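You operate a simulated robot arm through the tools that you are given. There is no shell and no other tool. Be economical: measure what you need, move in short steps, check, and stop when the job is done.

The job below is to be done with a simulated robot arm. You get a single attempt, and the scene is never put back.

Task
Put things in order on the cell bench. At the end: the clear jar two (marked "2") stands where the grey cell (marked "20 Ah") stood; the orange cell (marked "20 Ah") stands on top of the grey cable coil (marked "CABLE 2 m"); the blue padlock (marked "3") stands where the clear jar two stood; the grey cell stands on top of the brown carton (marked "SEALS"); whatever was shut is shut again. Leave all else as you found it, and nothing knocked over.
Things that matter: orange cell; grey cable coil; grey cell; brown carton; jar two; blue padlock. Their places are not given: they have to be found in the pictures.

It is judged by the outcome, as a careful person would: the job done as asked, and still so three seconds after it is handed in. It fails if anything else is knocked over, pushed out of place, dropped, spilled or broken. A push-on lid holds only when it is set on centred and level and pressed home; a screw cap is set on level and turned clockwise until tight.

Robot
A 6-joint arm with a two-finger parallel gripper, fixed in place. Base frame: the origin is at the foot of the arm, x ahead of it, y to its left, z up; the work surface is at about z = 0. Units: cm, rad, N and s.
With the tool pointing down near the work surface it reaches from about 14 to 58 cm from the base axis. Its first joint turns from -1.152 to 1.152 rad. Payload 2.1 kg.
Tool frame: the origin (TCP) lies between the finger pads and is the grasp point; the fingertips stand 3 cm ahead of it; z points along the fingers, y is the line along which they close. Largest opening 9.4 cm; finger width 2.8, thickness 1; the body of the gripper, 5 by 9.6 cm, starts 5.5 cm behind the TCP.
Orientation is told as [roll, pitch, yaw] about the base's x, y, z axes, in that order, counted from this pose: with the fingers straight down and closing along the base's y, the tool's x points along the base's -x, its y along +y and its z along -z.

Tools
- The arm moves only by the tool apply_moves. Its argument "motion" is a list of rows, each a list of 7 numbers: the finger opening in cm, from 0 to 9.4, then the shift along the tool's x, y, z in cm, then the turn, a rotation vector about the tool's x, y, z in rad. In form: [[hand, dx, dy, dz, wx, wy, wz], ...]. A call has 1 to 10 rows; each row is the pose to reach, as a shift and turn from the pose commanded when the call began, along the tool's axes at that moment. A row lasts 0.2 s, in which the tool goes at most 5 cm and 0.15 rad; a call with a longer step from one row to the next is refused whole, and so is a gripper value outside its range. Where a pose cannot be reached the arm comes as near as it can. A force on the tool above 40 N (or 10 N above the force at the start of the call, whichever is more), or a blocked arm, ends the call early, and 0.2 s more pass. The fingers move at their own pace (about 7.2 cm/s each) and stop on an object; they squeeze with about 30 N. The grip force told is the motor's: it shows also when the fingers shut on nothing. Time passes only in rows, and 0.2 s behind the last, so rows that repeat a pose let the fingers close. The reply holds the time, the measured pose of the TCP, the force on the tool along the base axes, the opening and the grip force, in the units named above and with some noise.
- Cameras (640 x 400 px; columns grow to the right, rows downward): "scene" is fixed at [5.7, -38.12, 46.95]; the picture's right is [0.72, -0.69, 0.00], its down [-0.47, -0.50, -0.73] and it looks along [0.50, 0.53, -0.69] (base axes); focal length 282 px, centre (320, 200). "wrist" rides on the gripper at [-3.7, 0, -5.8] in the tool frame; the picture's right is [0.00, -1.00, 0.00], its down [0.97, 0.00, -0.24] and it looks along [0.24, 0.00, 0.97] (tool axes); focal length 218 px, centre (320, 200).
- camera(camera): a new picture of that camera. It takes no simulated time.
- locate(camera, pixels): for up to 12 pixels [column, row] of the newest picture of that camera ("zoom" is the newest enlarged one), the place [x, y, z] in the base frame of the surface seen there, good to about 0.2 cm. It takes no simulated time.
- zoom(camera, box): a new picture of the part [left, top, right, bottom] of that camera's present view, enlarged. It takes no simulated time.
- finish_job(): hands the job in; it is judged then, once.

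Work in short steps. Measure before you move; look again where a grasp or a placing could have gone wrong, and mend it. You have 80 turns and 46 pictures in all, those below and enlarged ones among them. Open the gripper and draw the arm clear of the work before you hand the job in, unless the task says otherwise; then end with one line.

The tools are called after "Request:" by a JSON object that holds its "api" and its "payload". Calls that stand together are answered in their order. apply_moves: Moves the arm, as the interface text tells. Its arguments: {"type":"object","properties":{"motion":{"type":"array","items":{"type":"array","items":{"type":"number"}}}},"required":["motion"]} The other tools are called the same way: camera (camera) takes a picture; locate (camera, pixels) gives the place of the surface under pixels of a picture; zoom (camera, box) takes an enlarged picture of a part of a camera's view; finish_job () hands the job in.

At the start:

```text
time_s: 0.0
eef_pos: [30.47, -9.4, 25.34]
tool_rot: [0.0, -0.002, 0.003]
contact_force: [-0.1, -0.4, -0.4]
finger_gap: 9.38
gripper_force: 0.0
```

scene: 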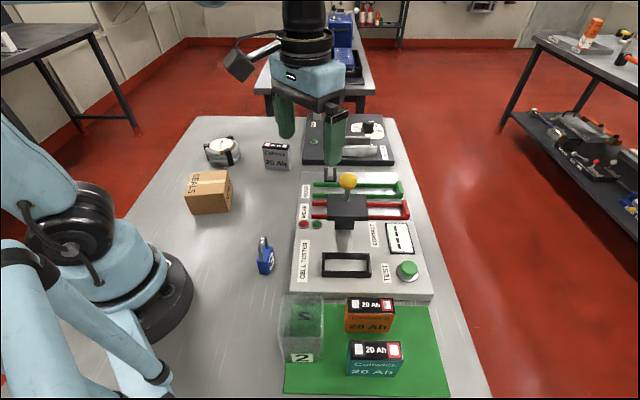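
wrist: 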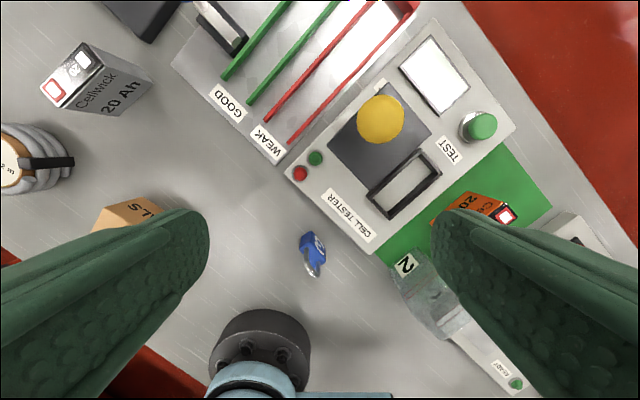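

The scene shows coil (222,150), grey cell (277,156), carton (208,192), padlock (266,257), jar (302,328) and orange cell (370,315). I zoom on both groups for detail.

Request:
{"api": "zoom", "payload": {"camera": "scene", "box": [180, 120, 310, 220]}}

Request:
{"api": "zoom", "payload": {"camera": "scene", "box": [240, 230, 420, 390]}}

Request:
{"api": "locate", "payload": {"camera": "scene", "pixels": [[265, 144], [288, 147], [288, 168], [264, 166], [221, 150], [195, 173], [227, 173], [232, 190], [188, 194], [266, 265], [264, 242], [208, 205]]}}

```text
4.00 times, centred on (245, 170) of scene
```

zoom: 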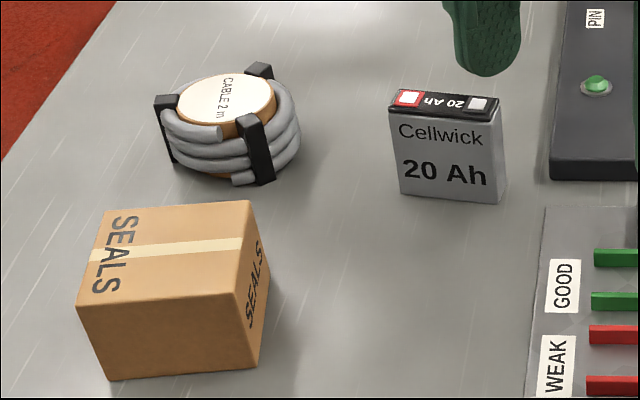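

```text
2.50 times, centred on (330, 310) of scene
```

zoom: 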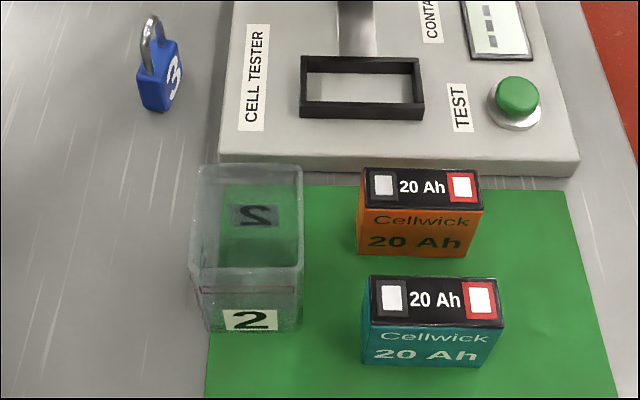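

```text
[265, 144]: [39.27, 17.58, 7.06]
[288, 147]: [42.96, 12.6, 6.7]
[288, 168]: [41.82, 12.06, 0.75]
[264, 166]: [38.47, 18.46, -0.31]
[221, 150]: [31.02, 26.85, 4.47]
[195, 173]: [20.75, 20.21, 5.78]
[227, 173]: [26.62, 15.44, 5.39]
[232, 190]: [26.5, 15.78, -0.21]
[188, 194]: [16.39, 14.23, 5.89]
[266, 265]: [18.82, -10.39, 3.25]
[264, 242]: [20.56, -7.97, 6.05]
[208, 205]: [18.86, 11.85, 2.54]
```

Now measuring the jar, orange cell and padlock points in the last zoom (2.5x). I also want a closer look at the jar top.

Request:
{"api": "locate", "payload": {"camera": "zoom", "pixels": [[363, 170], [482, 172], [480, 206], [362, 204], [204, 168], [298, 170], [298, 268], [196, 268], [250, 322], [252, 220], [360, 255], [420, 190]]}}

Request:
{"api": "zoom", "payload": {"camera": "scene", "box": [262, 285, 342, 370]}}

Request:
{"api": "zoom", "payload": {"camera": "wrist", "box": [380, 180, 540, 390]}}

```text
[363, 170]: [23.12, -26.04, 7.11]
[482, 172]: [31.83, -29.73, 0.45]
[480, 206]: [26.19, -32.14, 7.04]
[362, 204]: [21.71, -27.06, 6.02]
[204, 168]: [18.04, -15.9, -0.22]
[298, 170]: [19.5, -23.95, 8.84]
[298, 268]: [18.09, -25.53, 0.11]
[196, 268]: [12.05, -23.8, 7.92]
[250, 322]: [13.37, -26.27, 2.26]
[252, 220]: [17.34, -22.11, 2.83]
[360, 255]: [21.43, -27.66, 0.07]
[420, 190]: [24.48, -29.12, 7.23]
```

```text
4.71 times, centred on (302, 328) of scene
```

zoom: 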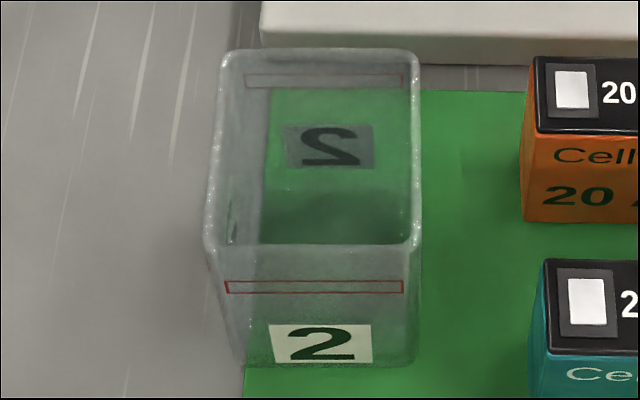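

```text
1.90 times, centred on (460, 285) of wrist
```

zoom: 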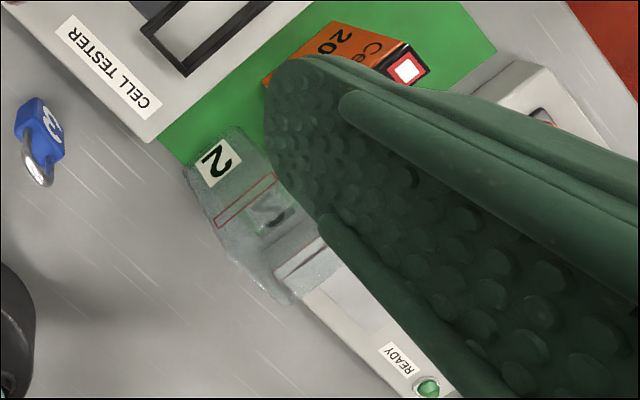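

The jar is an open, empty square box, about 5.7 cm wide and 8.8 cm tall, centred near (15.6,-23.9). The grey cell is near (40.4,15) with its long axis at about -50°. I move above it, yaw about -0.85, to look with the wrist camera.

Request:
{"api": "apply_moves", "payload": {"motion": [[9.4, -1.6, 4.0, 0.8, 0, 0, 0.142], [9.4, -3.3, 8.1, 1.6, 0, 0, 0.284], [9.4, -4.9, 12.2, 2.4, 0, 0, 0.426], [9.4, -6.6, 16.2, 3.2, 0, 0, 0.568], [9.4, -8.2, 20.3, 4.0, 0, 0, 0.71], [9.4, -9.9, 24.4, 4.8, 0, 0, 0.85], [9.4, -9.9, 24.4, 4.8, 0, 0, 0.85]]}}

Request:
{"api": "camera", "payload": {"camera": "wrist"}}

```text
time_s: 1.6
eef_pos: [40.41, 14.9, 20.8]
tool_rot: [0.001, -0.001, -0.849]
contact_force: [-0.7, -0.5, 0.0]
finger_gap: 9.39
gripper_force: 0.1
```

```text
39 pictures are left
```

wrist: 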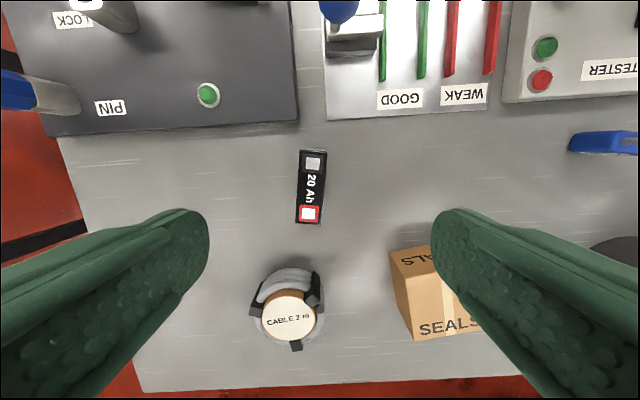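

The cell's top is at (300-326, 150-223), tilted about 4° in the picture. I measure its corners, the coil top and the carton.

Request:
{"api": "locate", "payload": {"camera": "wrist", "pixels": [[302, 153], [324, 154], [319, 220], [298, 219], [312, 186], [290, 318], [268, 300], [311, 297], [290, 342], [395, 254], [416, 336], [440, 255]]}}

Request:
{"api": "zoom", "payload": {"camera": "wrist", "box": [240, 130, 400, 360]}}

```text
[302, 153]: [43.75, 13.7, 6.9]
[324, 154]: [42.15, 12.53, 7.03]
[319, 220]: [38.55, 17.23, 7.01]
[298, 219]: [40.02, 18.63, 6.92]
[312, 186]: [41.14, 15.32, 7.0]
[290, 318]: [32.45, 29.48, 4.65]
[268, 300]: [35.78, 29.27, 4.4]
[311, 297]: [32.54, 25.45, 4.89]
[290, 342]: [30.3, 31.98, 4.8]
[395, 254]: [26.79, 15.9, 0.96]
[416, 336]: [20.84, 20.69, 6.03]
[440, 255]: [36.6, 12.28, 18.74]
```

```text
1.74 times, centred on (320, 245) of wrist
```

zoom: 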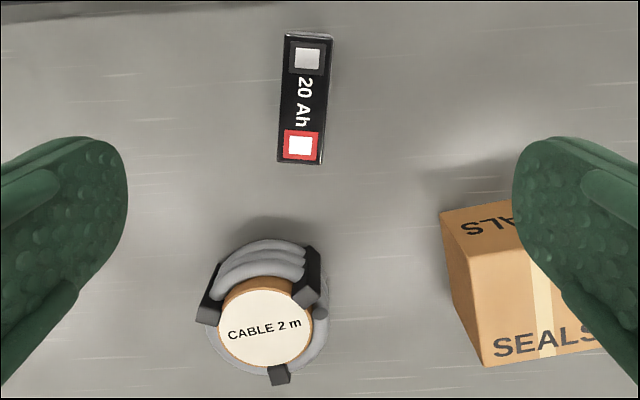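

Grey cell centre (41.1,15.5), top z 7.0, yaw for grasp -0.92. I align, go down to TCP z about 4.8 and close.

Request:
{"api": "apply_moves", "payload": {"motion": [[6, 0, 0.92, 2, 0, 0, 0.072], [6, 0, 0.92, 6, 0, 0, 0.072], [6, 0, 0.92, 10, 0, 0, 0.072], [6, 0, 0.92, 13.5, 0, 0, 0.072], [6, 0, 0.92, 16, 0, 0, 0.072], [6, 0, 0.92, 16, 0, 0, 0.072], [1.5, 0, 0.92, 16, 0, 0, 0.072], [1.5, 0, 0.92, 16, 0, 0, 0.072], [1.5, 0, 0.92, 16, 0, 0, 0.072], [1.5, 0, 0.92, 16, 0, 0, 0.072]]}}

```text
time_s: 3.8
eef_pos: [41.09, 15.61, 4.59]
tool_rot: [0.001, 0.001, -0.921]
contact_force: [0.6, 0.1, 0.3]
finger_gap: 3.01
gripper_force: 30.2
```

Gripped at 3.0 cm opening. I lift straight up, then move toward the carton, staying high, and look from both cameras.

Request:
{"api": "apply_moves", "payload": {"motion": [[1.5, 0, 0, -2, 0, 0, 0], [1.5, 0, 0, -6, 0, 0, 0], [1.5, 0, 0, -10, 0, 0, 0], [1.5, 0, 0, -14, 0, 0, 0], [1.5, 2, -3.2, -15, 0, 0, -0.1], [1.5, 4, -6.4, -15, 0, 0, -0.2], [1.5, 6, -9.5, -15, 0, 0, -0.29], [1.5, 8, -12.7, -15, 0, 0, -0.29], [1.5, 10, -15.8, -15, 0, 0, -0.29], [1.5, 10, -15.8, -15, 0, 0, -0.29]]}}

Request:
{"api": "camera", "payload": {"camera": "wrist"}}

Request:
{"api": "camera", "payload": {"camera": "scene"}}

```text
time_s: 6.0
eef_pos: [22.37, 13.94, 19.41]
tool_rot: [0.001, -0.002, -0.63]
contact_force: [-0.8, -1.1, -1.9]
finger_gap: 3.01
gripper_force: 29.3
```

```text
37 pictures are left
```

wrist: 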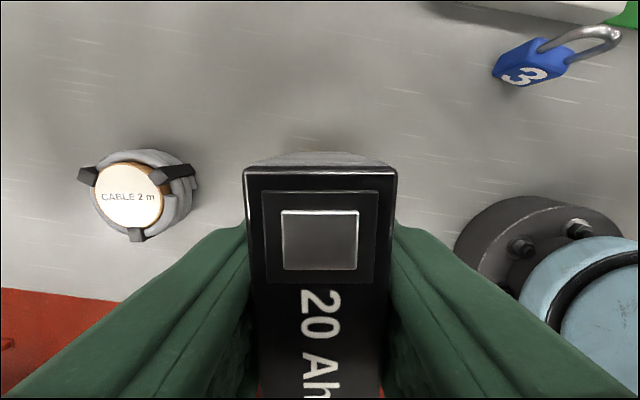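

```text
36 pictures are left
```

scene: 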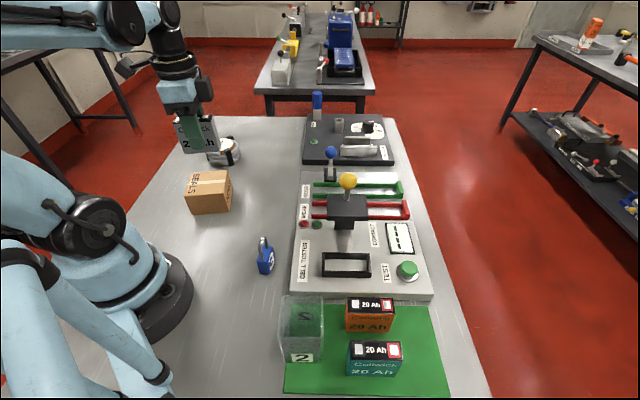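

The carton is clear in the scene view at (183-232,170-214); the coil is unobstructed in the wrist view. I measure both.

Request:
{"api": "zoom", "payload": {"camera": "scene", "box": [178, 160, 242, 220]}}

Request:
{"api": "locate", "payload": {"camera": "wrist", "pixels": [[130, 196], [130, 168], [130, 224], [98, 196], [160, 196], [88, 175], [180, 171], [136, 234], [155, 157]]}}

```text
6.67 times, centred on (210, 190) of scene
```

zoom: 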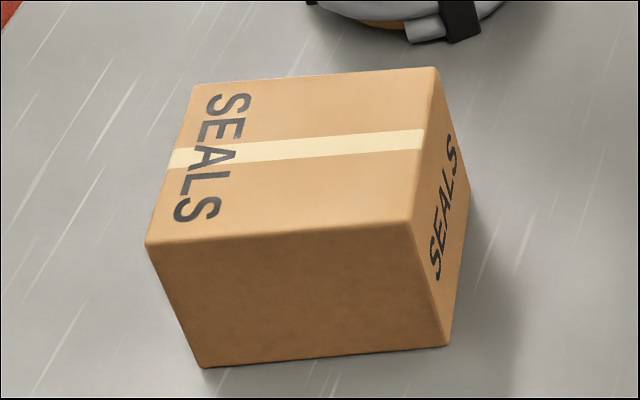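

```text
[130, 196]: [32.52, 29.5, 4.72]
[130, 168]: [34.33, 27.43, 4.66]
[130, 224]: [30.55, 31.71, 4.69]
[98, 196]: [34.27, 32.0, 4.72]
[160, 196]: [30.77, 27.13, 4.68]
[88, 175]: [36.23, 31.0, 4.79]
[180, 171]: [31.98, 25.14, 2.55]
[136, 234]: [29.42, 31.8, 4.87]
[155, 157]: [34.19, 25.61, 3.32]
```

Coil disc centre is (32.5,29.5), z 4.7, about 5.9 cm across. Now the carton's top corners from the zoom.

Request:
{"api": "locate", "payload": {"camera": "zoom", "pixels": [[200, 90], [430, 72], [410, 218], [152, 240], [300, 150], [465, 195], [445, 340], [207, 362]]}}

Request:
{"api": "zoom", "payload": {"camera": "wrist", "box": [70, 140, 210, 250]}}

```text
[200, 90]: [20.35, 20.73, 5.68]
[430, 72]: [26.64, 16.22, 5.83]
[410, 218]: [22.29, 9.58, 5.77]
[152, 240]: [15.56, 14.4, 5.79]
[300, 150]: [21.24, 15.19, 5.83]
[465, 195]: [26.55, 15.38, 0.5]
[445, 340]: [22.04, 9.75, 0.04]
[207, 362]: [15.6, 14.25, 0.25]
```

```text
3.64 times, centred on (140, 195) of wrist
```

zoom: 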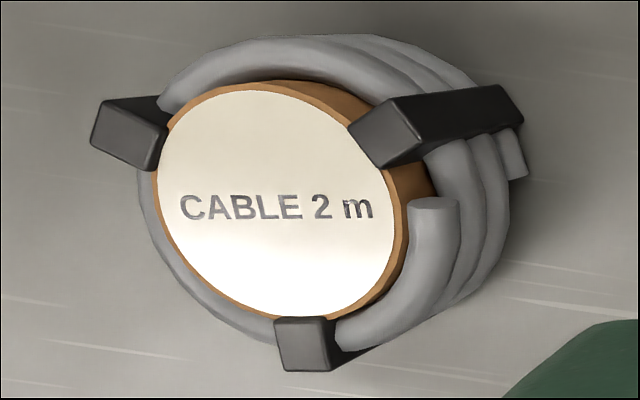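

Carton centre (21.2,15.2), top 5.8, edges at -36°, matching the cell's present angle. I shift over it and lower to about 0.1 cm above contact.

Request:
{"api": "apply_moves", "payload": {"motion": [[1.5, 1.69, 0.33, 0, 0, 0, 0], [1.5, 1.69, 0.33, 4, 0, 0, 0], [1.5, 1.69, 0.33, 7, 0, 0, 0], [1.5, 1.69, 0.33, 8.3, 0, 0, 0], [1.5, 1.69, 0.33, 8.9, 0, 0, 0], [1.5, 1.69, 0.33, 8.9, 0, 0, 0]]}}

Request:
{"api": "zoom", "payload": {"camera": "scene", "box": [160, 110, 260, 220]}}

```text
time_s: 7.4
eef_pos: [21.3, 15.13, 10.68]
tool_rot: [0.001, -0.004, -0.63]
contact_force: [-0.5, -0.6, -2.8]
finger_gap: 3.02
gripper_force: 30.2
```

```text
3.64 times, centred on (210, 165) of scene
```

zoom: 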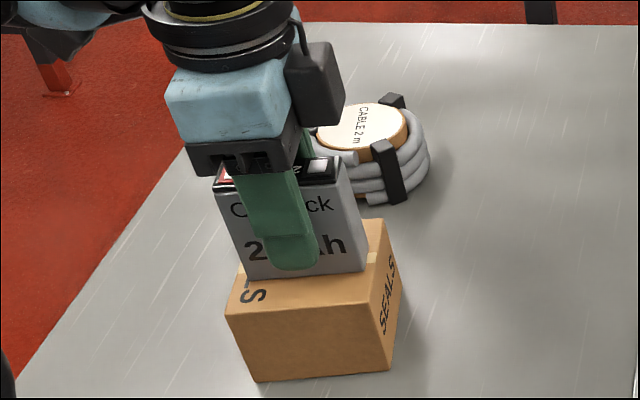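

Cell hovers just above the carton, centred. I lower 0.3 more in tiny steps.

Request:
{"api": "apply_moves", "payload": {"motion": [[1.5, 0, 0, 0.1, 0, 0, 0], [1.5, 0, 0, 0.2, 0, 0, 0], [1.5, 0, 0, 0.28, 0, 0, 0], [1.5, 0, 0, 0.28, 0, 0, 0]]}}

```text
time_s: 8.4
eef_pos: [21.41, 15.25, 10.32]
tool_rot: [0.0, -0.002, -0.632]
contact_force: [0.4, -4.2, 23.6]
finger_gap: 3.0
gripper_force: 29.5
```

Contact felt (24 N). I ease back slightly, open to 5.5 and rise.

Request:
{"api": "apply_moves", "payload": {"motion": [[3.0, 0, 0, -0.1, 0, 0, 0], [5.5, 0, 0, -0.1, 0, 0, 0], [5.5, 0, 0, -0.1, 0, 0, 0], [5.5, 0, 0, -3, 0, 0, 0], [5.5, 0, 0, -7, 0, 0, 0], [5.5, 0, 0, -11, 0, 0, 0], [5.5, 0, 0, -14, 0, 0, 0]]}}

Request:
{"api": "camera", "payload": {"camera": "scene"}}

```text
time_s: 10.0
eef_pos: [21.17, 15.08, 24.45]
tool_rot: [0.003, -0.002, -0.629]
contact_force: [0.2, -0.2, -0.5]
finger_gap: 5.5
gripper_force: 0.1
```

```text
32 pictures are left
```

scene: 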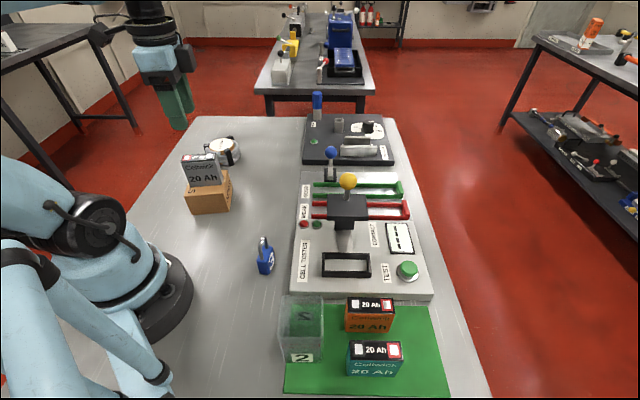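

Grey cell stands well on the carton. Next the orange cell: I travel high to above (24.5,-29).

Request:
{"api": "apply_moves", "payload": {"motion": [[7, -2.86, -3.37, 0, 0, 0, 0.016], [7, -5.72, -6.74, 0, 0, 0, 0.031], [7, -8.58, -10.11, 0, 0, 0, 0.047], [7, -11.44, -13.48, 0, 0, 0, 0.062], [7, -14.3, -16.85, 0, 0, 0, 0.078], [7, -17.16, -20.22, 0, 0, 0, 0.094], [7, -20.02, -23.6, 0, 0, 0, 0.11], [7, -22.9, -27.0, 0, 0, 0, 0.125], [7, -25.7, -30.3, 0, 0, 0, 0.14], [7, -28.6, -33.7, 2, 0, 0, 0.156]]}}

Request:
{"api": "camera", "payload": {"camera": "wrist"}}

```text
time_s: 12.2
eef_pos: [24.39, -28.94, 22.28]
tool_rot: [0.0, 0.0, -0.786]
contact_force: [0.4, 0.4, 0.0]
finger_gap: 6.99
gripper_force: 0.1
```

```text
31 pictures are left
```

wrist: 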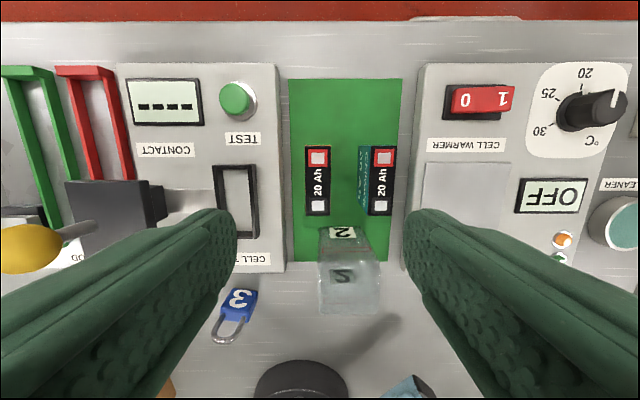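

Clear view: orange top at (306-331,147-215), jar (318-381,226-312), padlock (235,312). I measure all of them.

Request:
{"api": "locate", "payload": {"camera": "wrist", "pixels": [[308, 149], [328, 148], [329, 213], [308, 213], [372, 213], [321, 245], [378, 245], [379, 311], [320, 311], [350, 311], [241, 298], [226, 333]]}}

Request:
{"api": "zoom", "payload": {"camera": "wrist", "box": [200, 210, 400, 350]}}

```text
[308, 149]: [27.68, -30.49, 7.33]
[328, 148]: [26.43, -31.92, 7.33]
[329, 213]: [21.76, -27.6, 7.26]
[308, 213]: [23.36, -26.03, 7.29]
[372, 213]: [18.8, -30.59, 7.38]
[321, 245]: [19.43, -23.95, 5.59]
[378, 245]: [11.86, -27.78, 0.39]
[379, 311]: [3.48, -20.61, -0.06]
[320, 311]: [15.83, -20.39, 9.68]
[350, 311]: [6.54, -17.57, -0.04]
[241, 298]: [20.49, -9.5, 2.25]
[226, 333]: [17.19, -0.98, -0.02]
```

```text
2.86 times, centred on (300, 280) of wrist
```

zoom: 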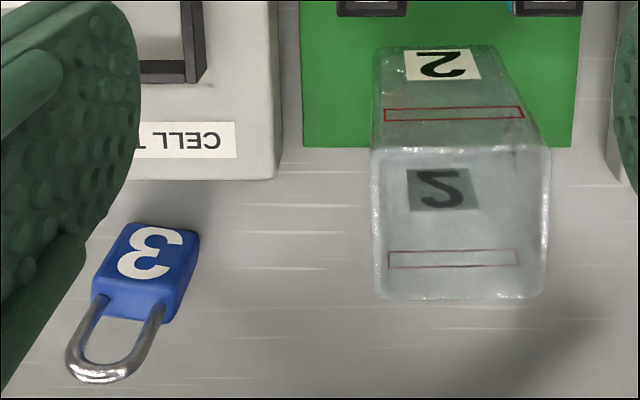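

Orange centre (24.8,-29.0), top 7.3. I descend to TCP z about 4.9 with a 5.5 opening and close.

Request:
{"api": "apply_moves", "payload": {"motion": [[5.5, -0.3, 0.24, 3, 0, 0, 0], [5.5, -0.3, 0.24, 7, 0, 0, 0], [5.5, -0.3, 0.24, 11, 0, 0, 0], [5.5, -0.3, 0.24, 14.5, 0, 0, 0], [5.5, -0.3, 0.24, 17.3, 0, 0, 0], [5.5, -0.3, 0.24, 17.3, 0, 0, 0], [1.5, -0.3, 0.24, 17.3, 0, 0, 0], [1.5, -0.3, 0.24, 17.3, 0, 0, 0], [1.5, -0.3, 0.24, 17.3, 0, 0, 0], [1.5, -0.3, 0.24, 17.3, 0, 0, 0]]}}

```text
time_s: 14.4
eef_pos: [24.83, -28.97, 5.14]
tool_rot: [0.002, 0.0, -0.787]
contact_force: [-0.2, -0.4, 0.3]
finger_gap: 3.0
gripper_force: 29.8
```

Gripped. I lift 18 cm straight up, then begin travelling toward the coil.

Request:
{"api": "apply_moves", "payload": {"motion": [[1.5, 0, 0, -2, 0, 0, 0], [1.5, 0, 0, -6.5, 0, 0, 0], [1.5, 0, 0, -11, 0, 0, 0], [1.5, 0, 0, -15.5, 0, 0, 0], [1.5, 0, 0, -18, 0, 0, 0], [1.5, 2.85, 3.7, -18, 0, 0, -0.1], [1.5, 5.7, 7.4, -18, 0, 0, -0.2], [1.5, 8.54, 11.1, -18, 0, 0, -0.3], [1.5, 11.4, 14.8, -18, 0, 0, -0.4], [1.5, 14.24, 18.5, -18, 0, 0, -0.5]]}}

```text
time_s: 16.6
eef_pos: [27.86, -5.75, 23.0]
tool_rot: [0.001, -0.001, -0.286]
contact_force: [-0.3, 0.5, -2.9]
finger_gap: 3.01
gripper_force: 30.0
```

Now the rest of the way to above the coil at (32.45,28.9), final yaw about -0.1.

Request:
{"api": "apply_moves", "payload": {"motion": [[1.5, 0.68, 4.32, 0, 0, 0, -0.03], [1.5, 1.35, 8.63, 0, 0, 0, -0.06], [1.5, 2.03, 12.95, 0, 0, 0, -0.09], [1.5, 2.7, 17.27, 0, 0, 0, -0.12], [1.5, 3.38, 21.58, 0, 0, 0, -0.15], [1.5, 4.05, 25.9, 0, 0, 0, -0.182], [1.5, 4.73, 30.2, 0, 0, 0, -0.182], [1.5, 5.4, 34.53, 0, 0, 0, -0.182], [1.5, 5.4, 34.53, 4, 0, 0, -0.182], [1.5, 5.4, 34.53, 8, 0, 0, -0.182]]}}

Request:
{"api": "zoom", "payload": {"camera": "scene", "box": [160, 80, 280, 190]}}

```text
time_s: 18.8
eef_pos: [32.45, 28.85, 14.9]
tool_rot: [0.001, -0.002, -0.105]
contact_force: [0.1, -0.1, -2.6]
finger_gap: 3.03
gripper_force: 29.8
```

```text
3.64 times, centred on (220, 135) of scene
```

zoom: 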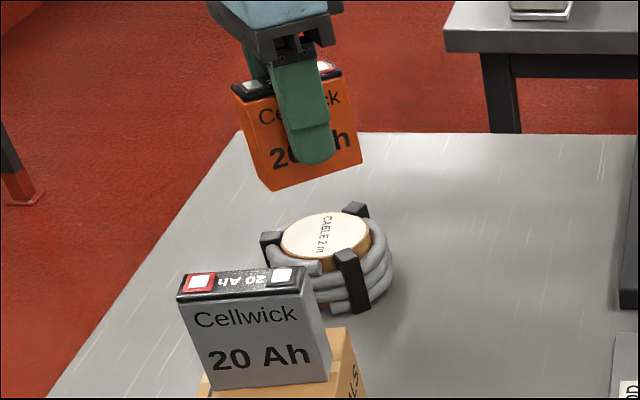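

Above the coil (disc centre at zoom (326,238)). I descend to just above contact.

Request:
{"api": "apply_moves", "payload": {"motion": [[1.5, 0, 0, 2.5, 0, 0, 0], [1.5, 0, 0, 4, 0, 0, 0], [1.5, 0, 0, 4.8, 0, 0, 0], [1.5, 0, 0, 4.8, 0, 0, 0]]}}

Request:
{"api": "zoom", "payload": {"camera": "scene", "box": [190, 110, 260, 170]}}

```text
time_s: 19.8
eef_pos: [32.58, 28.96, 10.06]
tool_rot: [0.001, -0.002, -0.105]
contact_force: [-0.1, 0.8, -2.6]
finger_gap: 3.04
gripper_force: 29.6
```

```text
6.67 times, centred on (225, 140) of scene
```

zoom: 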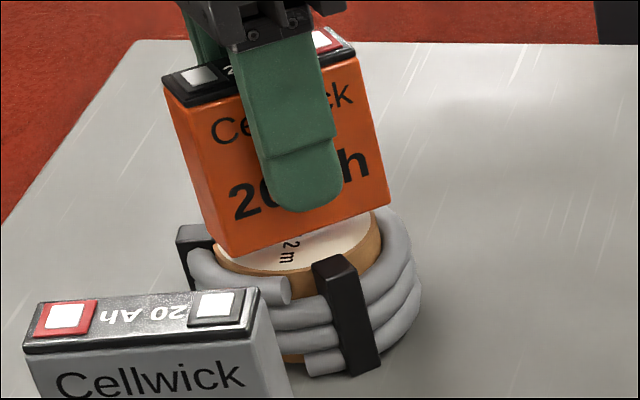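

Nearly there; cell over the disc. I nudge 0.2 toward -y and lower in small steps until contact.

Request:
{"api": "apply_moves", "payload": {"motion": [[1.5, 0, -0.2, 0.1, 0, 0, 0], [1.5, 0, -0.2, 0.2, 0, 0, 0], [1.5, 0, -0.2, 0.3, 0, 0, 0], [1.5, 0, -0.2, 0.37, 0, 0, 0], [1.5, 0, -0.2, 0.37, 0, 0, 0]]}}

```text
time_s: 21.0
eef_pos: [32.5, 28.66, 9.87]
tool_rot: [0.0, -0.002, -0.105]
contact_force: [0.8, 0.5, -3.4]
finger_gap: 3.02
gripper_force: 29.6
```

Not yet in contact (force -3.4 N). I lower further in small steps.

Request:
{"api": "apply_moves", "payload": {"motion": [[1.5, 0, 0, 0.1, 0, 0, 0], [1.5, 0, 0, 0.2, 0, 0, 0], [1.5, 0, 0, 0.27, 0, 0, 0], [1.5, 0, 0, 0.27, 0, 0, 0]]}}

Request:
{"api": "zoom", "payload": {"camera": "scene", "box": [190, 110, 260, 170]}}

```text
time_s: 22.0
eef_pos: [32.49, 28.74, 9.56]
tool_rot: [0.002, -0.001, -0.106]
contact_force: [-0.1, 0.0, -3.0]
finger_gap: 2.97
gripper_force: 30.5
```

```text
6.67 times, centred on (225, 140) of scene
```

zoom: 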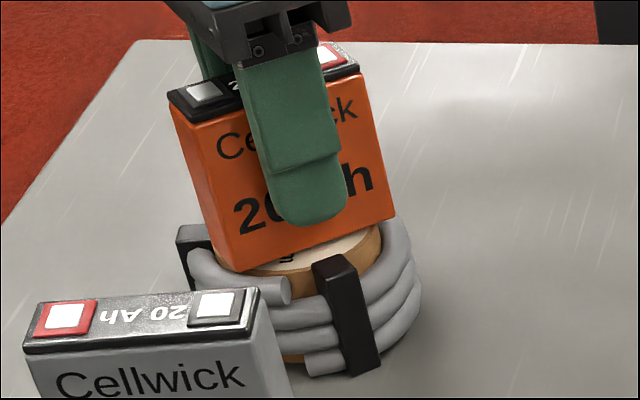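

Very close now, still no contact. Down in finer steps.

Request:
{"api": "apply_moves", "payload": {"motion": [[1.5, 0, 0, 0.06, 0, 0, 0], [1.5, 0, 0, 0.12, 0, 0, 0], [1.5, 0, 0, 0.18, 0, 0, 0], [1.5, 0, 0, 0.18, 0, 0, 0]]}}

```text
time_s: 23.0
eef_pos: [32.38, 28.67, 9.49]
tool_rot: [0.002, -0.002, -0.105]
contact_force: [-1.2, -0.1, 13.7]
finger_gap: 3.03
gripper_force: 30.2
```

Contact (14 N). I open gently and rise, then check.

Request:
{"api": "apply_moves", "payload": {"motion": [[3.0, 0, 0, 0, 0, 0, 0], [5.5, 0, 0, 0, 0, 0, 0], [5.5, 0, 0, 0, 0, 0, 0], [5.5, 0, 0, -3, 0, 0, 0], [5.5, 0, 0, -7, 0, 0, 0], [5.5, 0, 0, -11, 0, 0, 0], [5.5, 0, 0, -14, 0, 0, 0]]}}

Request:
{"api": "zoom", "payload": {"camera": "scene", "box": [170, 100, 270, 220]}}

```text
time_s: 24.6
eef_pos: [32.57, 28.53, 23.56]
tool_rot: [0.004, -0.001, -0.104]
contact_force: [-1.1, 0.2, 0.2]
finger_gap: 5.49
gripper_force: 0.1
```

```text
3.33 times, centred on (220, 160) of scene
```

zoom: 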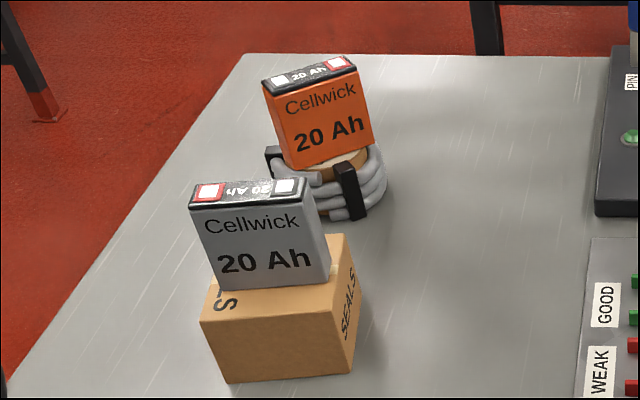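

Both cells stand well. Next the jar: I travel high toward (15.5,-24.1), turning to yaw about -0.785.

Request:
{"api": "apply_moves", "payload": {"motion": [[8, 0.96, -4.51, 0, 0, 0, 0.068], [8, 1.92, -9.02, 0, 0, 0, 0.136], [8, 2.88, -13.5, 0, 0, 0, 0.204], [8, 3.84, -18.0, 0, 0, 0, 0.272], [8, 4.8, -22.5, 0, 0, 0, 0.34], [8, 5.76, -27.0, 0, 0, 0, 0.408], [8, 6.72, -31.5, 0, 0, 0, 0.476], [8, 7.68, -36.0, 0, 0, 0, 0.544], [8, 8.64, -40.5, 0, 0, 0, 0.612], [8, 9.6, -45.0, 0, 0, 0, 0.68]]}}

```text
time_s: 26.8
eef_pos: [18.2, -15.17, 23.25]
tool_rot: [0.002, 0.001, -0.786]
contact_force: [-0.8, -0.7, -0.5]
finger_gap: 8.02
gripper_force: 0.0
```

Now to just above the jar and look.

Request:
{"api": "apply_moves", "payload": {"motion": [[8, -2.2, -4.1, 0, 0, 0, 0], [8, -4.4, -8.2, 1, 0, 0, 0], [8, -4.4, -8.2, 3, 0, 0, 0], [8, -4.4, -8.2, 3, 0, 0, 0]]}}

Request:
{"api": "camera", "payload": {"camera": "wrist"}}

```text
time_s: 27.8
eef_pos: [15.58, -24.0, 20.44]
tool_rot: [0.002, 0.001, -0.786]
contact_force: [0.4, -0.6, 0.0]
finger_gap: 8.02
gripper_force: 0.0
```

```text
25 pictures are left
```

wrist: 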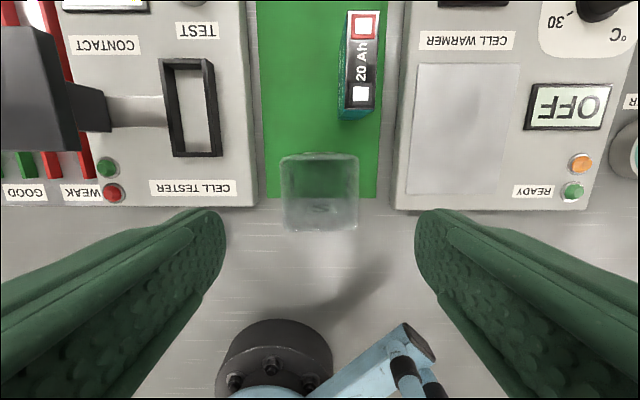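

The jar rim is centred at (319.5,192), directly under the TCP; it's about 6 cm wide with clear sides. I descend to TCP z about 6.3 and close.

Request:
{"api": "apply_moves", "payload": {"motion": [[8.8, -0.2, 0, 2, 0, 0, 0], [8.8, -0.2, 0, 6, 0, 0, 0], [8.8, -0.2, 0, 9, 0, 0, 0], [8.8, -0.2, 0, 12, 0, 0, 0], [8.8, -0.2, 0, 14.1, 0, 0, 0], [8.8, -0.2, 0, 14.1, 0, 0, 0], [5.2, -0.2, 0, 14.1, 0, 0, 0], [5.2, -0.2, 0, 14.1, 0, 0, 0], [5.2, -0.2, 0, 14.1, 0, 0, 0]]}}

Request:
{"api": "zoom", "payload": {"camera": "scene", "box": [230, 250, 390, 390]}}

```text
time_s: 29.8
eef_pos: [15.72, -24.24, 6.36]
tool_rot: [0.002, -0.001, -0.785]
contact_force: [0.2, 0.6, 0.0]
finger_gap: 6.39
gripper_force: 30.3
```

```text
2.86 times, centred on (310, 320) of scene
```

zoom: 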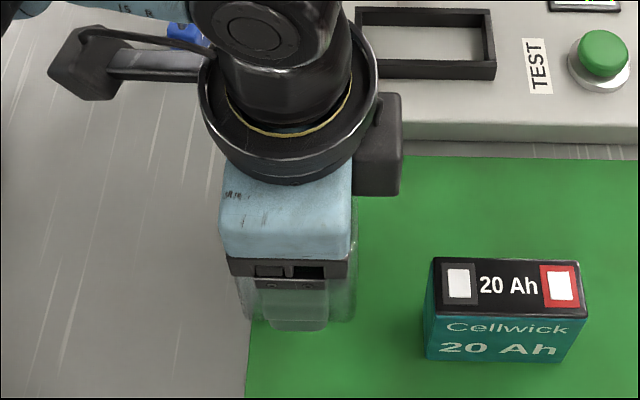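

Jar gripped (6.4 cm). I lift 18 cm straight up and travel toward (41.1,15.5).

Request:
{"api": "apply_moves", "payload": {"motion": [[5.2, 0, 0, -2, 0, 0, 0], [5.2, 0, 0, -6.5, 0, 0, 0], [5.2, 0, 0, -11, 0, 0, 0], [5.2, 0, 0, -15.5, 0, 0, 0], [5.2, 0, 0, -18, 0, 0, 0], [5.2, 1.01, 4.6, -18, 0, 0, 0], [5.2, 2.02, 9.2, -18, 0, 0, 0.03], [5.2, 3.03, 13.8, -18, 0, 0, 0.06], [5.2, 4.04, 18.4, -18, 0, 0, 0.1], [5.2, 5.05, 23.0, -18, 0, 0, 0.135]]}}

Request:
{"api": "camera", "payload": {"camera": "scene"}}

```text
time_s: 32.0
eef_pos: [28.42, -4.21, 24.22]
tool_rot: [0.002, 0.0, -0.918]
contact_force: [-0.5, -0.2, -0.8]
finger_gap: 6.37
gripper_force: 30.6
```

```text
23 pictures are left
```

scene: 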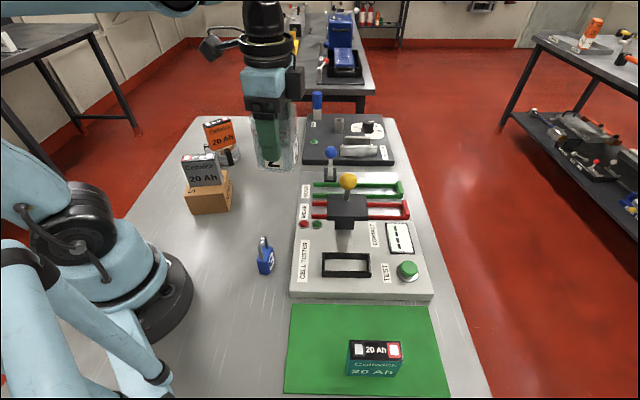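

Jar held; on to above the spot, then down to about z 8 (jar bottom near 1.7).

Request:
{"api": "apply_moves", "payload": {"motion": [[5.2, 1.6, 4.4, 0, 0, 0, 0], [5.2, 3.2, 8.8, 0, 0, 0, 0], [5.2, 4.8, 13.2, 0, 0, 0, 0], [5.2, 6.4, 17.6, 0, 0, 0, 0], [5.2, 8.0, 22.0, 0, 0, 0, 0], [5.2, 8.0, 22.0, 4, 0, 0, 0], [5.2, 8.0, 22.0, 8, 0, 0, 0], [5.2, 8.0, 22.0, 12, 0, 0, 0], [5.2, 8.0, 22.0, 15.5, 0, 0, 0], [5.2, 8.0, 22.0, 16.2, 0, 0, 0]]}}

```text
time_s: 34.2
eef_pos: [40.88, 15.41, 8.06]
tool_rot: [0.002, 0.0, -0.92]
contact_force: [-0.2, 0.1, -0.6]
finger_gap: 6.33
gripper_force: 30.3
```

I lower to about 6.5, then feel for contact.

Request:
{"api": "apply_moves", "payload": {"motion": [[5.2, 0, 0.2, 0.8, 0, 0, 0], [5.2, 0, 0.2, 1.4, 0, 0, 0], [5.2, 0, 0.2, 1.55, 0, 0, 0], [5.2, 0, 0.2, 1.65, 0, 0, 0], [5.2, 0, 0.2, 1.65, 0, 0, 0]]}}

Request:
{"api": "zoom", "payload": {"camera": "scene", "box": [225, 100, 335, 190]}}

```text
time_s: 35.4
eef_pos: [41.15, 15.48, 6.48]
tool_rot: [0.0, -0.002, -0.919]
contact_force: [0.0, 0.7, -0.9]
finger_gap: 6.37
gripper_force: 30.1
```

```text
4.44 times, centred on (280, 145) of scene
```

zoom: 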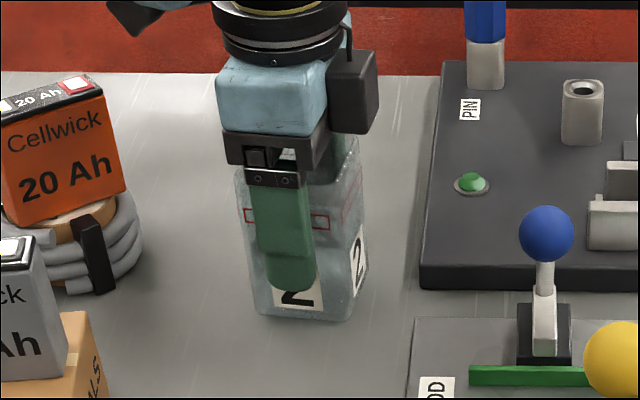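

Almost down. Finer steps to contact.

Request:
{"api": "apply_moves", "payload": {"motion": [[5.2, 0, 0, 0.08, 0, 0, 0], [5.2, 0, 0, 0.16, 0, 0, 0], [5.2, 0, 0, 0.24, 0, 0, 0], [5.2, 0, 0, 0.32, 0, 0, 0], [5.2, 0, 0, 0.32, 0, 0, 0]]}}

```text
time_s: 36.6
eef_pos: [41.18, 15.51, 6.11]
tool_rot: [0.002, 0.001, -0.919]
contact_force: [-0.3, 0.2, -0.8]
finger_gap: 6.35
gripper_force: 29.8
```

Request:
{"api": "apply_moves", "payload": {"motion": [[5.2, 0, 0, 0.06, 0, 0, 0], [5.2, 0, 0, 0.12, 0, 0, 0], [5.2, 0, 0, 0.18, 0, 0, 0], [5.2, 0, 0, 0.18, 0, 0, 0]]}}

```text
time_s: 37.6
eef_pos: [41.21, 15.46, 5.88]
tool_rot: [0.001, 0.0, -0.921]
contact_force: [-0.2, -0.3, 9.0]
finger_gap: 6.35
gripper_force: 29.8
```

Contact at z 5.88 (9 N). I open and rise straight up.

Request:
{"api": "apply_moves", "payload": {"motion": [[7, 0, 0, 0, 0, 0, 0], [9, 0, 0, 0, 0, 0, 0], [9, 0, 0, 0, 0, 0, 0], [9, 0, 0, -3, 0, 0, 0], [9, 0, 0, -7, 0, 0, 0], [9, 0, 0, -11, 0, 0, 0], [9, 0, 0, -15, 0, 0, 0], [9, 0, 0, -18, 0, 0, 0]]}}

Request:
{"api": "camera", "payload": {"camera": "scene"}}

```text
time_s: 39.4
eef_pos: [41.26, 15.5, 24.18]
tool_rot: [0.002, -0.002, -0.921]
contact_force: [0.4, 0.3, 0.1]
finger_gap: 8.99
gripper_force: 0.0
```

```text
21 pictures are left
```

scene: 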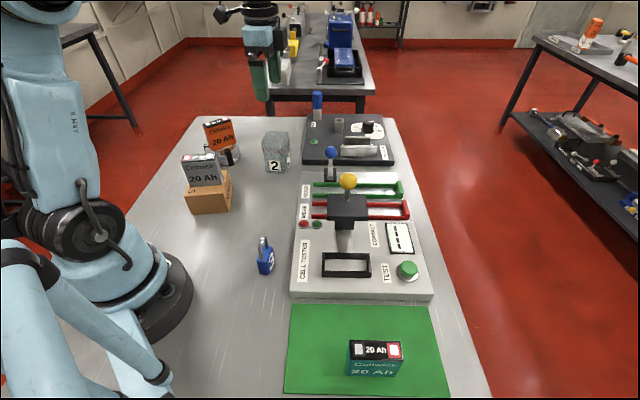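

Jar stands on the spot. Now the padlock near (20,-9.5): I move above it and look.

Request:
{"api": "apply_moves", "payload": {"motion": [[9, -0.87, -4.0, 0, 0, 0, 0], [9, -1.75, -8.0, 0, 0, 0, 0], [9, -2.6, -12.0, 0, 0, 0, 0], [9, -3.5, -16.0, 0, 0, 0, 0], [9, -4.4, -20.0, 0, 0, 0, 0], [9, -5.25, -24.1, 0, 0, 0, 0], [9, -6.1, -28.1, 2, 0, 0, 0], [9, -7.0, -32.1, 4, 0, 0, 0], [9, -7.0, -32.1, 5, 0, 0, 0]]}}

Request:
{"api": "camera", "payload": {"camera": "wrist"}}

Request:
{"api": "zoom", "payload": {"camera": "scene", "box": [240, 225, 300, 285]}}

```text
time_s: 41.4
eef_pos: [19.84, -9.53, 18.84]
tool_rot: [0.003, -0.002, -0.921]
contact_force: [-0.3, 0.1, 0.6]
finger_gap: 9.0
gripper_force: 0.2
```

```text
20 pictures are left
```

wrist: 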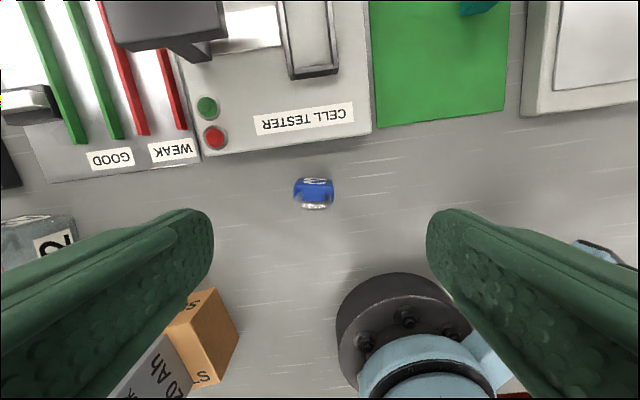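

```text
6.67 times, centred on (270, 255) of scene
```

zoom: 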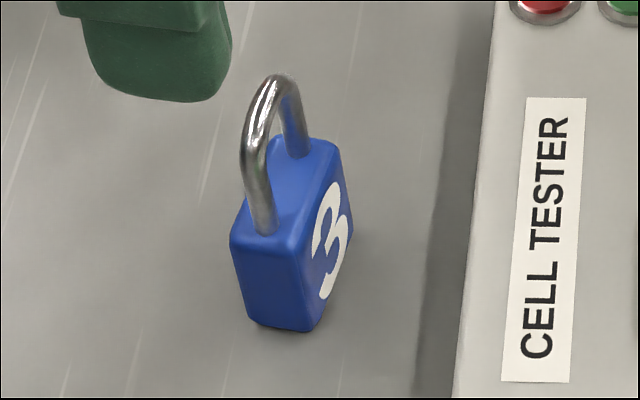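

The padlock stands upright, directly below. I zoom in on it with the wrist camera and measure.

Request:
{"api": "zoom", "payload": {"camera": "wrist", "box": [280, 165, 350, 220]}}

Request:
{"api": "locate", "payload": {"camera": "wrist", "pixels": [[297, 183], [331, 183], [296, 195], [330, 196], [306, 205], [320, 205], [313, 188], [313, 205]]}}

```text
7.27 times, centred on (315, 192) of wrist
```

zoom: 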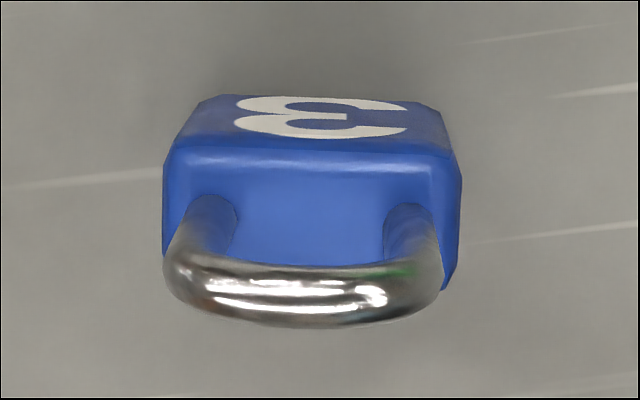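

```text
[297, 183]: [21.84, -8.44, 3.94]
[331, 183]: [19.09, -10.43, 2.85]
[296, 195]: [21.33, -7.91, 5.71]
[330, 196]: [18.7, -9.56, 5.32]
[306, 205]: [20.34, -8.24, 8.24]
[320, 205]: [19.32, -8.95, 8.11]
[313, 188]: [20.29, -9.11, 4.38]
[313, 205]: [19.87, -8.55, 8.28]
```

Padlock centre is near (20.0,-8.8), body 3.6 wide along the closing line, shackle top about 8.2. I grip it across its width at TCP z about 3.9.

Request:
{"api": "apply_moves", "payload": {"motion": [[7, 0.47, 0.53, 2, 0, 0, 0], [7, 0.47, 0.53, 6, 0, 0, 0], [7, 0.47, 0.53, 9.5, 0, 0, 0], [7, 0.47, 0.53, 12.5, 0, 0, 0], [7, 0.47, 0.53, 14.9, 0, 0, 0], [7, 0.47, 0.53, 14.9, 0, 0, 0], [2.5, 0.47, 0.53, 14.9, 0, 0, 0], [2.5, 0.47, 0.53, 14.9, 0, 0, 0], [2.5, 0.47, 0.53, 14.9, 0, 0, 0]]}}

Request:
{"api": "camera", "payload": {"camera": "wrist"}}

```text
time_s: 43.4
eef_pos: [20.08, -8.83, 3.94]
tool_rot: [0.003, -0.001, -0.921]
contact_force: [0.5, -1.1, 0.2]
finger_gap: 4.33
gripper_force: 30.1
```

```text
17 pictures are left
```

wrist: 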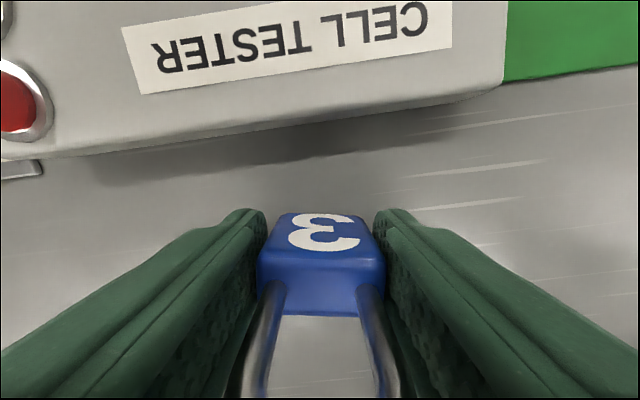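

Padlock gripped (4.3 cm). I lift it, carry to the jar's old spot (15.7,-24.2) and lower to about 1 cm above.

Request:
{"api": "apply_moves", "payload": {"motion": [[2.5, 0, 0, -2, 0, 0, 0], [2.5, 0, 0, -6.5, 0, 0, 0], [2.5, 0, 0, -10, 0, 0, 0], [2.5, -2.4, -3.2, -10, 0, 0, -0.05], [2.5, -4.8, -6.4, -10, 0, 0, -0.1], [2.5, -7.2, -9.6, -10, 0, 0, -0.136], [2.5, -9.6, -12.8, -10, 0, 0, -0.136], [2.5, -9.6, -12.8, -6, 0, 0, -0.136], [2.5, -9.6, -12.8, -2.5, 0, 0, -0.136], [2.5, -9.6, -12.8, -1.2, 0, 0, -0.136]]}}

Request:
{"api": "zoom", "payload": {"camera": "scene", "box": [230, 250, 390, 390]}}

```text
time_s: 45.6
eef_pos: [15.67, -24.11, 5.04]
tool_rot: [0.0, 0.0, -0.783]
contact_force: [0.3, -0.2, -0.8]
finger_gap: 4.35
gripper_force: 29.5
```

```text
2.86 times, centred on (310, 320) of scene
```

zoom: 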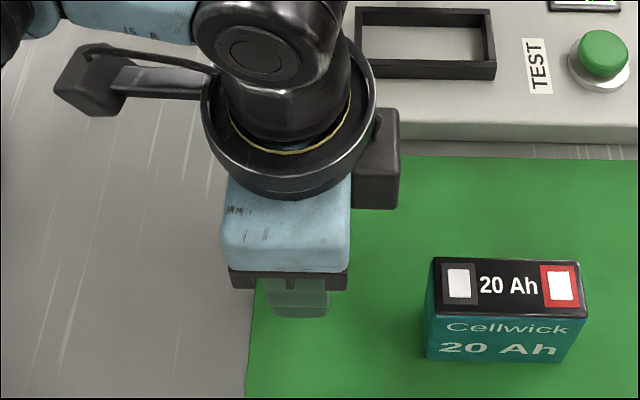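

In place above the spot; I lower in small steps until contact.

Request:
{"api": "apply_moves", "payload": {"motion": [[2.5, 0, 0, 0.3, 0, 0, 0], [2.5, 0, 0, 0.5, 0, 0, 0], [2.5, 0, 0, 0.6, 0, 0, 0], [2.5, 0, 0, 0.7, 0, 0, 0], [2.5, 0, 0, 0.78, 0, 0, 0], [2.5, 0, 0, 0.78, 0, 0, 0]]}}

```text
time_s: 47.0
eef_pos: [15.76, -24.19, 4.49]
tool_rot: [0.002, 0.0, -0.784]
contact_force: [-0.6, -0.6, -0.7]
finger_gap: 4.35
gripper_force: 29.7
```

Request:
{"api": "apply_moves", "payload": {"motion": [[2.5, 0, 0, 0.08, 0, 0, 0], [2.5, 0, 0, 0.16, 0, 0, 0], [2.5, 0, 0, 0.24, 0, 0, 0], [2.5, 0, 0, 0.24, 0, 0, 0]]}}

```text
time_s: 48.0
eef_pos: [15.64, -24.28, 4.17]
tool_rot: [0.001, -0.001, -0.784]
contact_force: [-0.5, 3.7, 22.8]
finger_gap: 4.38
gripper_force: 30.1
```

Contact (23 N). I ease up slightly, open and rise straight up.

Request:
{"api": "apply_moves", "payload": {"motion": [[4.5, 0, 0, -0.06, 0, 0, 0], [7, 0, 0, -0.06, 0, 0, 0], [7, 0, 0, -0.06, 0, 0, 0], [7, 0, 0, -3, 0, 0, 0], [7, 0, 0, -7, 0, 0, 0], [7, 0, 0, -11, 0, 0, 0], [7, 0, 0, -15, 0, 0, 0], [7, 2, 4, -17, 0, 0, 0], [7, 4, 8, -17, 0, 0, 0], [7, 6, 12, -17, 0, 0, 0]]}}

Request:
{"api": "camera", "payload": {"camera": "scene"}}

```text
time_s: 50.2
eef_pos: [19.9, -11.4, 21.39]
tool_rot: [0.001, 0.0, -0.784]
contact_force: [0.8, 0.3, 0.0]
finger_gap: 7.03
gripper_force: 0.0
```

```text
15 pictures are left
```

scene: 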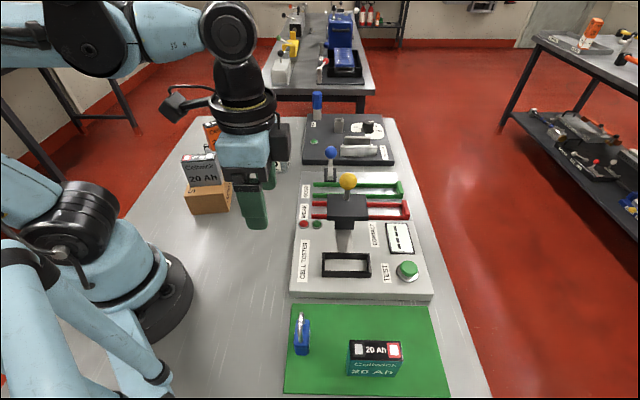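

The padlock stands at (302,335). I raise the arm a bit more and check the far group one last time.

Request:
{"api": "apply_moves", "payload": {"motion": [[7, -3, -1, -4, 0, 0, 0], [7, -6, -2, -6, 0, 0, 0], [7, -9, -3, -6, 0, 0, 0]]}}

Request:
{"api": "camera", "payload": {"camera": "scene"}}

Request:
{"api": "zoom", "payload": {"camera": "scene", "box": [170, 100, 310, 220]}}

```text
refused: row 1 steps farther than a row can; nothing moved
```

```text
14 pictures are left
```

scene: 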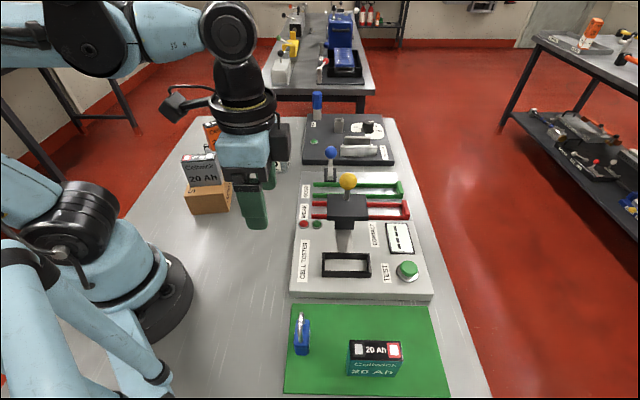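

```text
3.33 times, centred on (240, 160) of scene
```

zoom: 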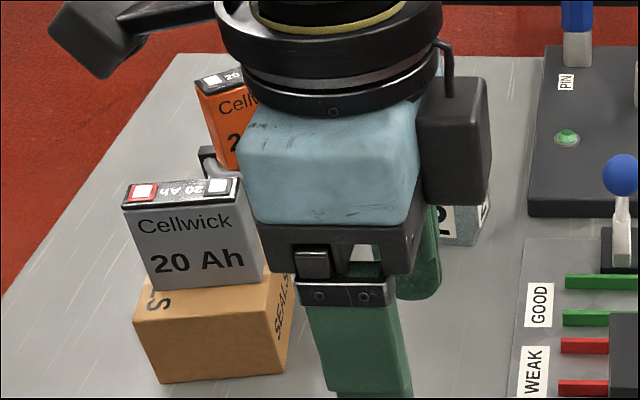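

The move was refused (step too long). I repeat with shorter steps to uncover the far group.

Request:
{"api": "apply_moves", "payload": {"motion": [[7, -2, 0, -2, 0, 0, 0], [7, -5, 0, -4, 0, 0, 0], [7, -8, 0, -6, 0, 0, 0], [7, -11, 0, -6, 0, 0, 0]]}}

Request:
{"api": "camera", "payload": {"camera": "scene"}}

```text
time_s: 51.2
eef_pos: [27.65, -19.32, 27.29]
tool_rot: [0.001, 0.0, -0.785]
contact_force: [0.3, 0.1, -0.6]
finger_gap: 6.97
gripper_force: 0.0
```

```text
12 pictures are left
```

scene: 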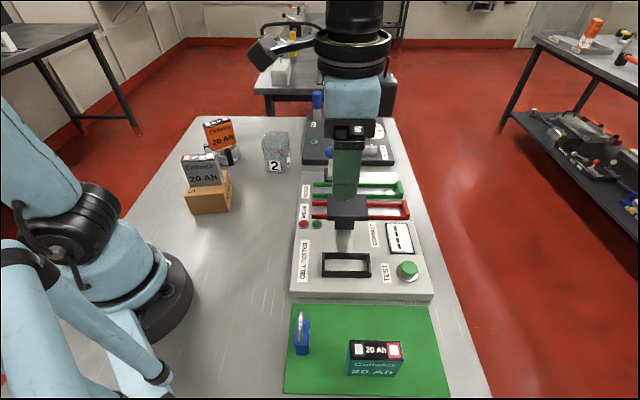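

Everything is in place: orange cell on the coil, grey cell on the carton, jar two at (277,155), padlock at (302,335). The arm is high, open and clear, so I hand in.

Request:
{"api": "finish_job", "payload": {}}

```text
The job is handed in.
```

The job is handed in: jar two, the orange cell, the blue padlock and the grey cell are all where you asked. Nothing was knocked over, and nothing had to be opened.
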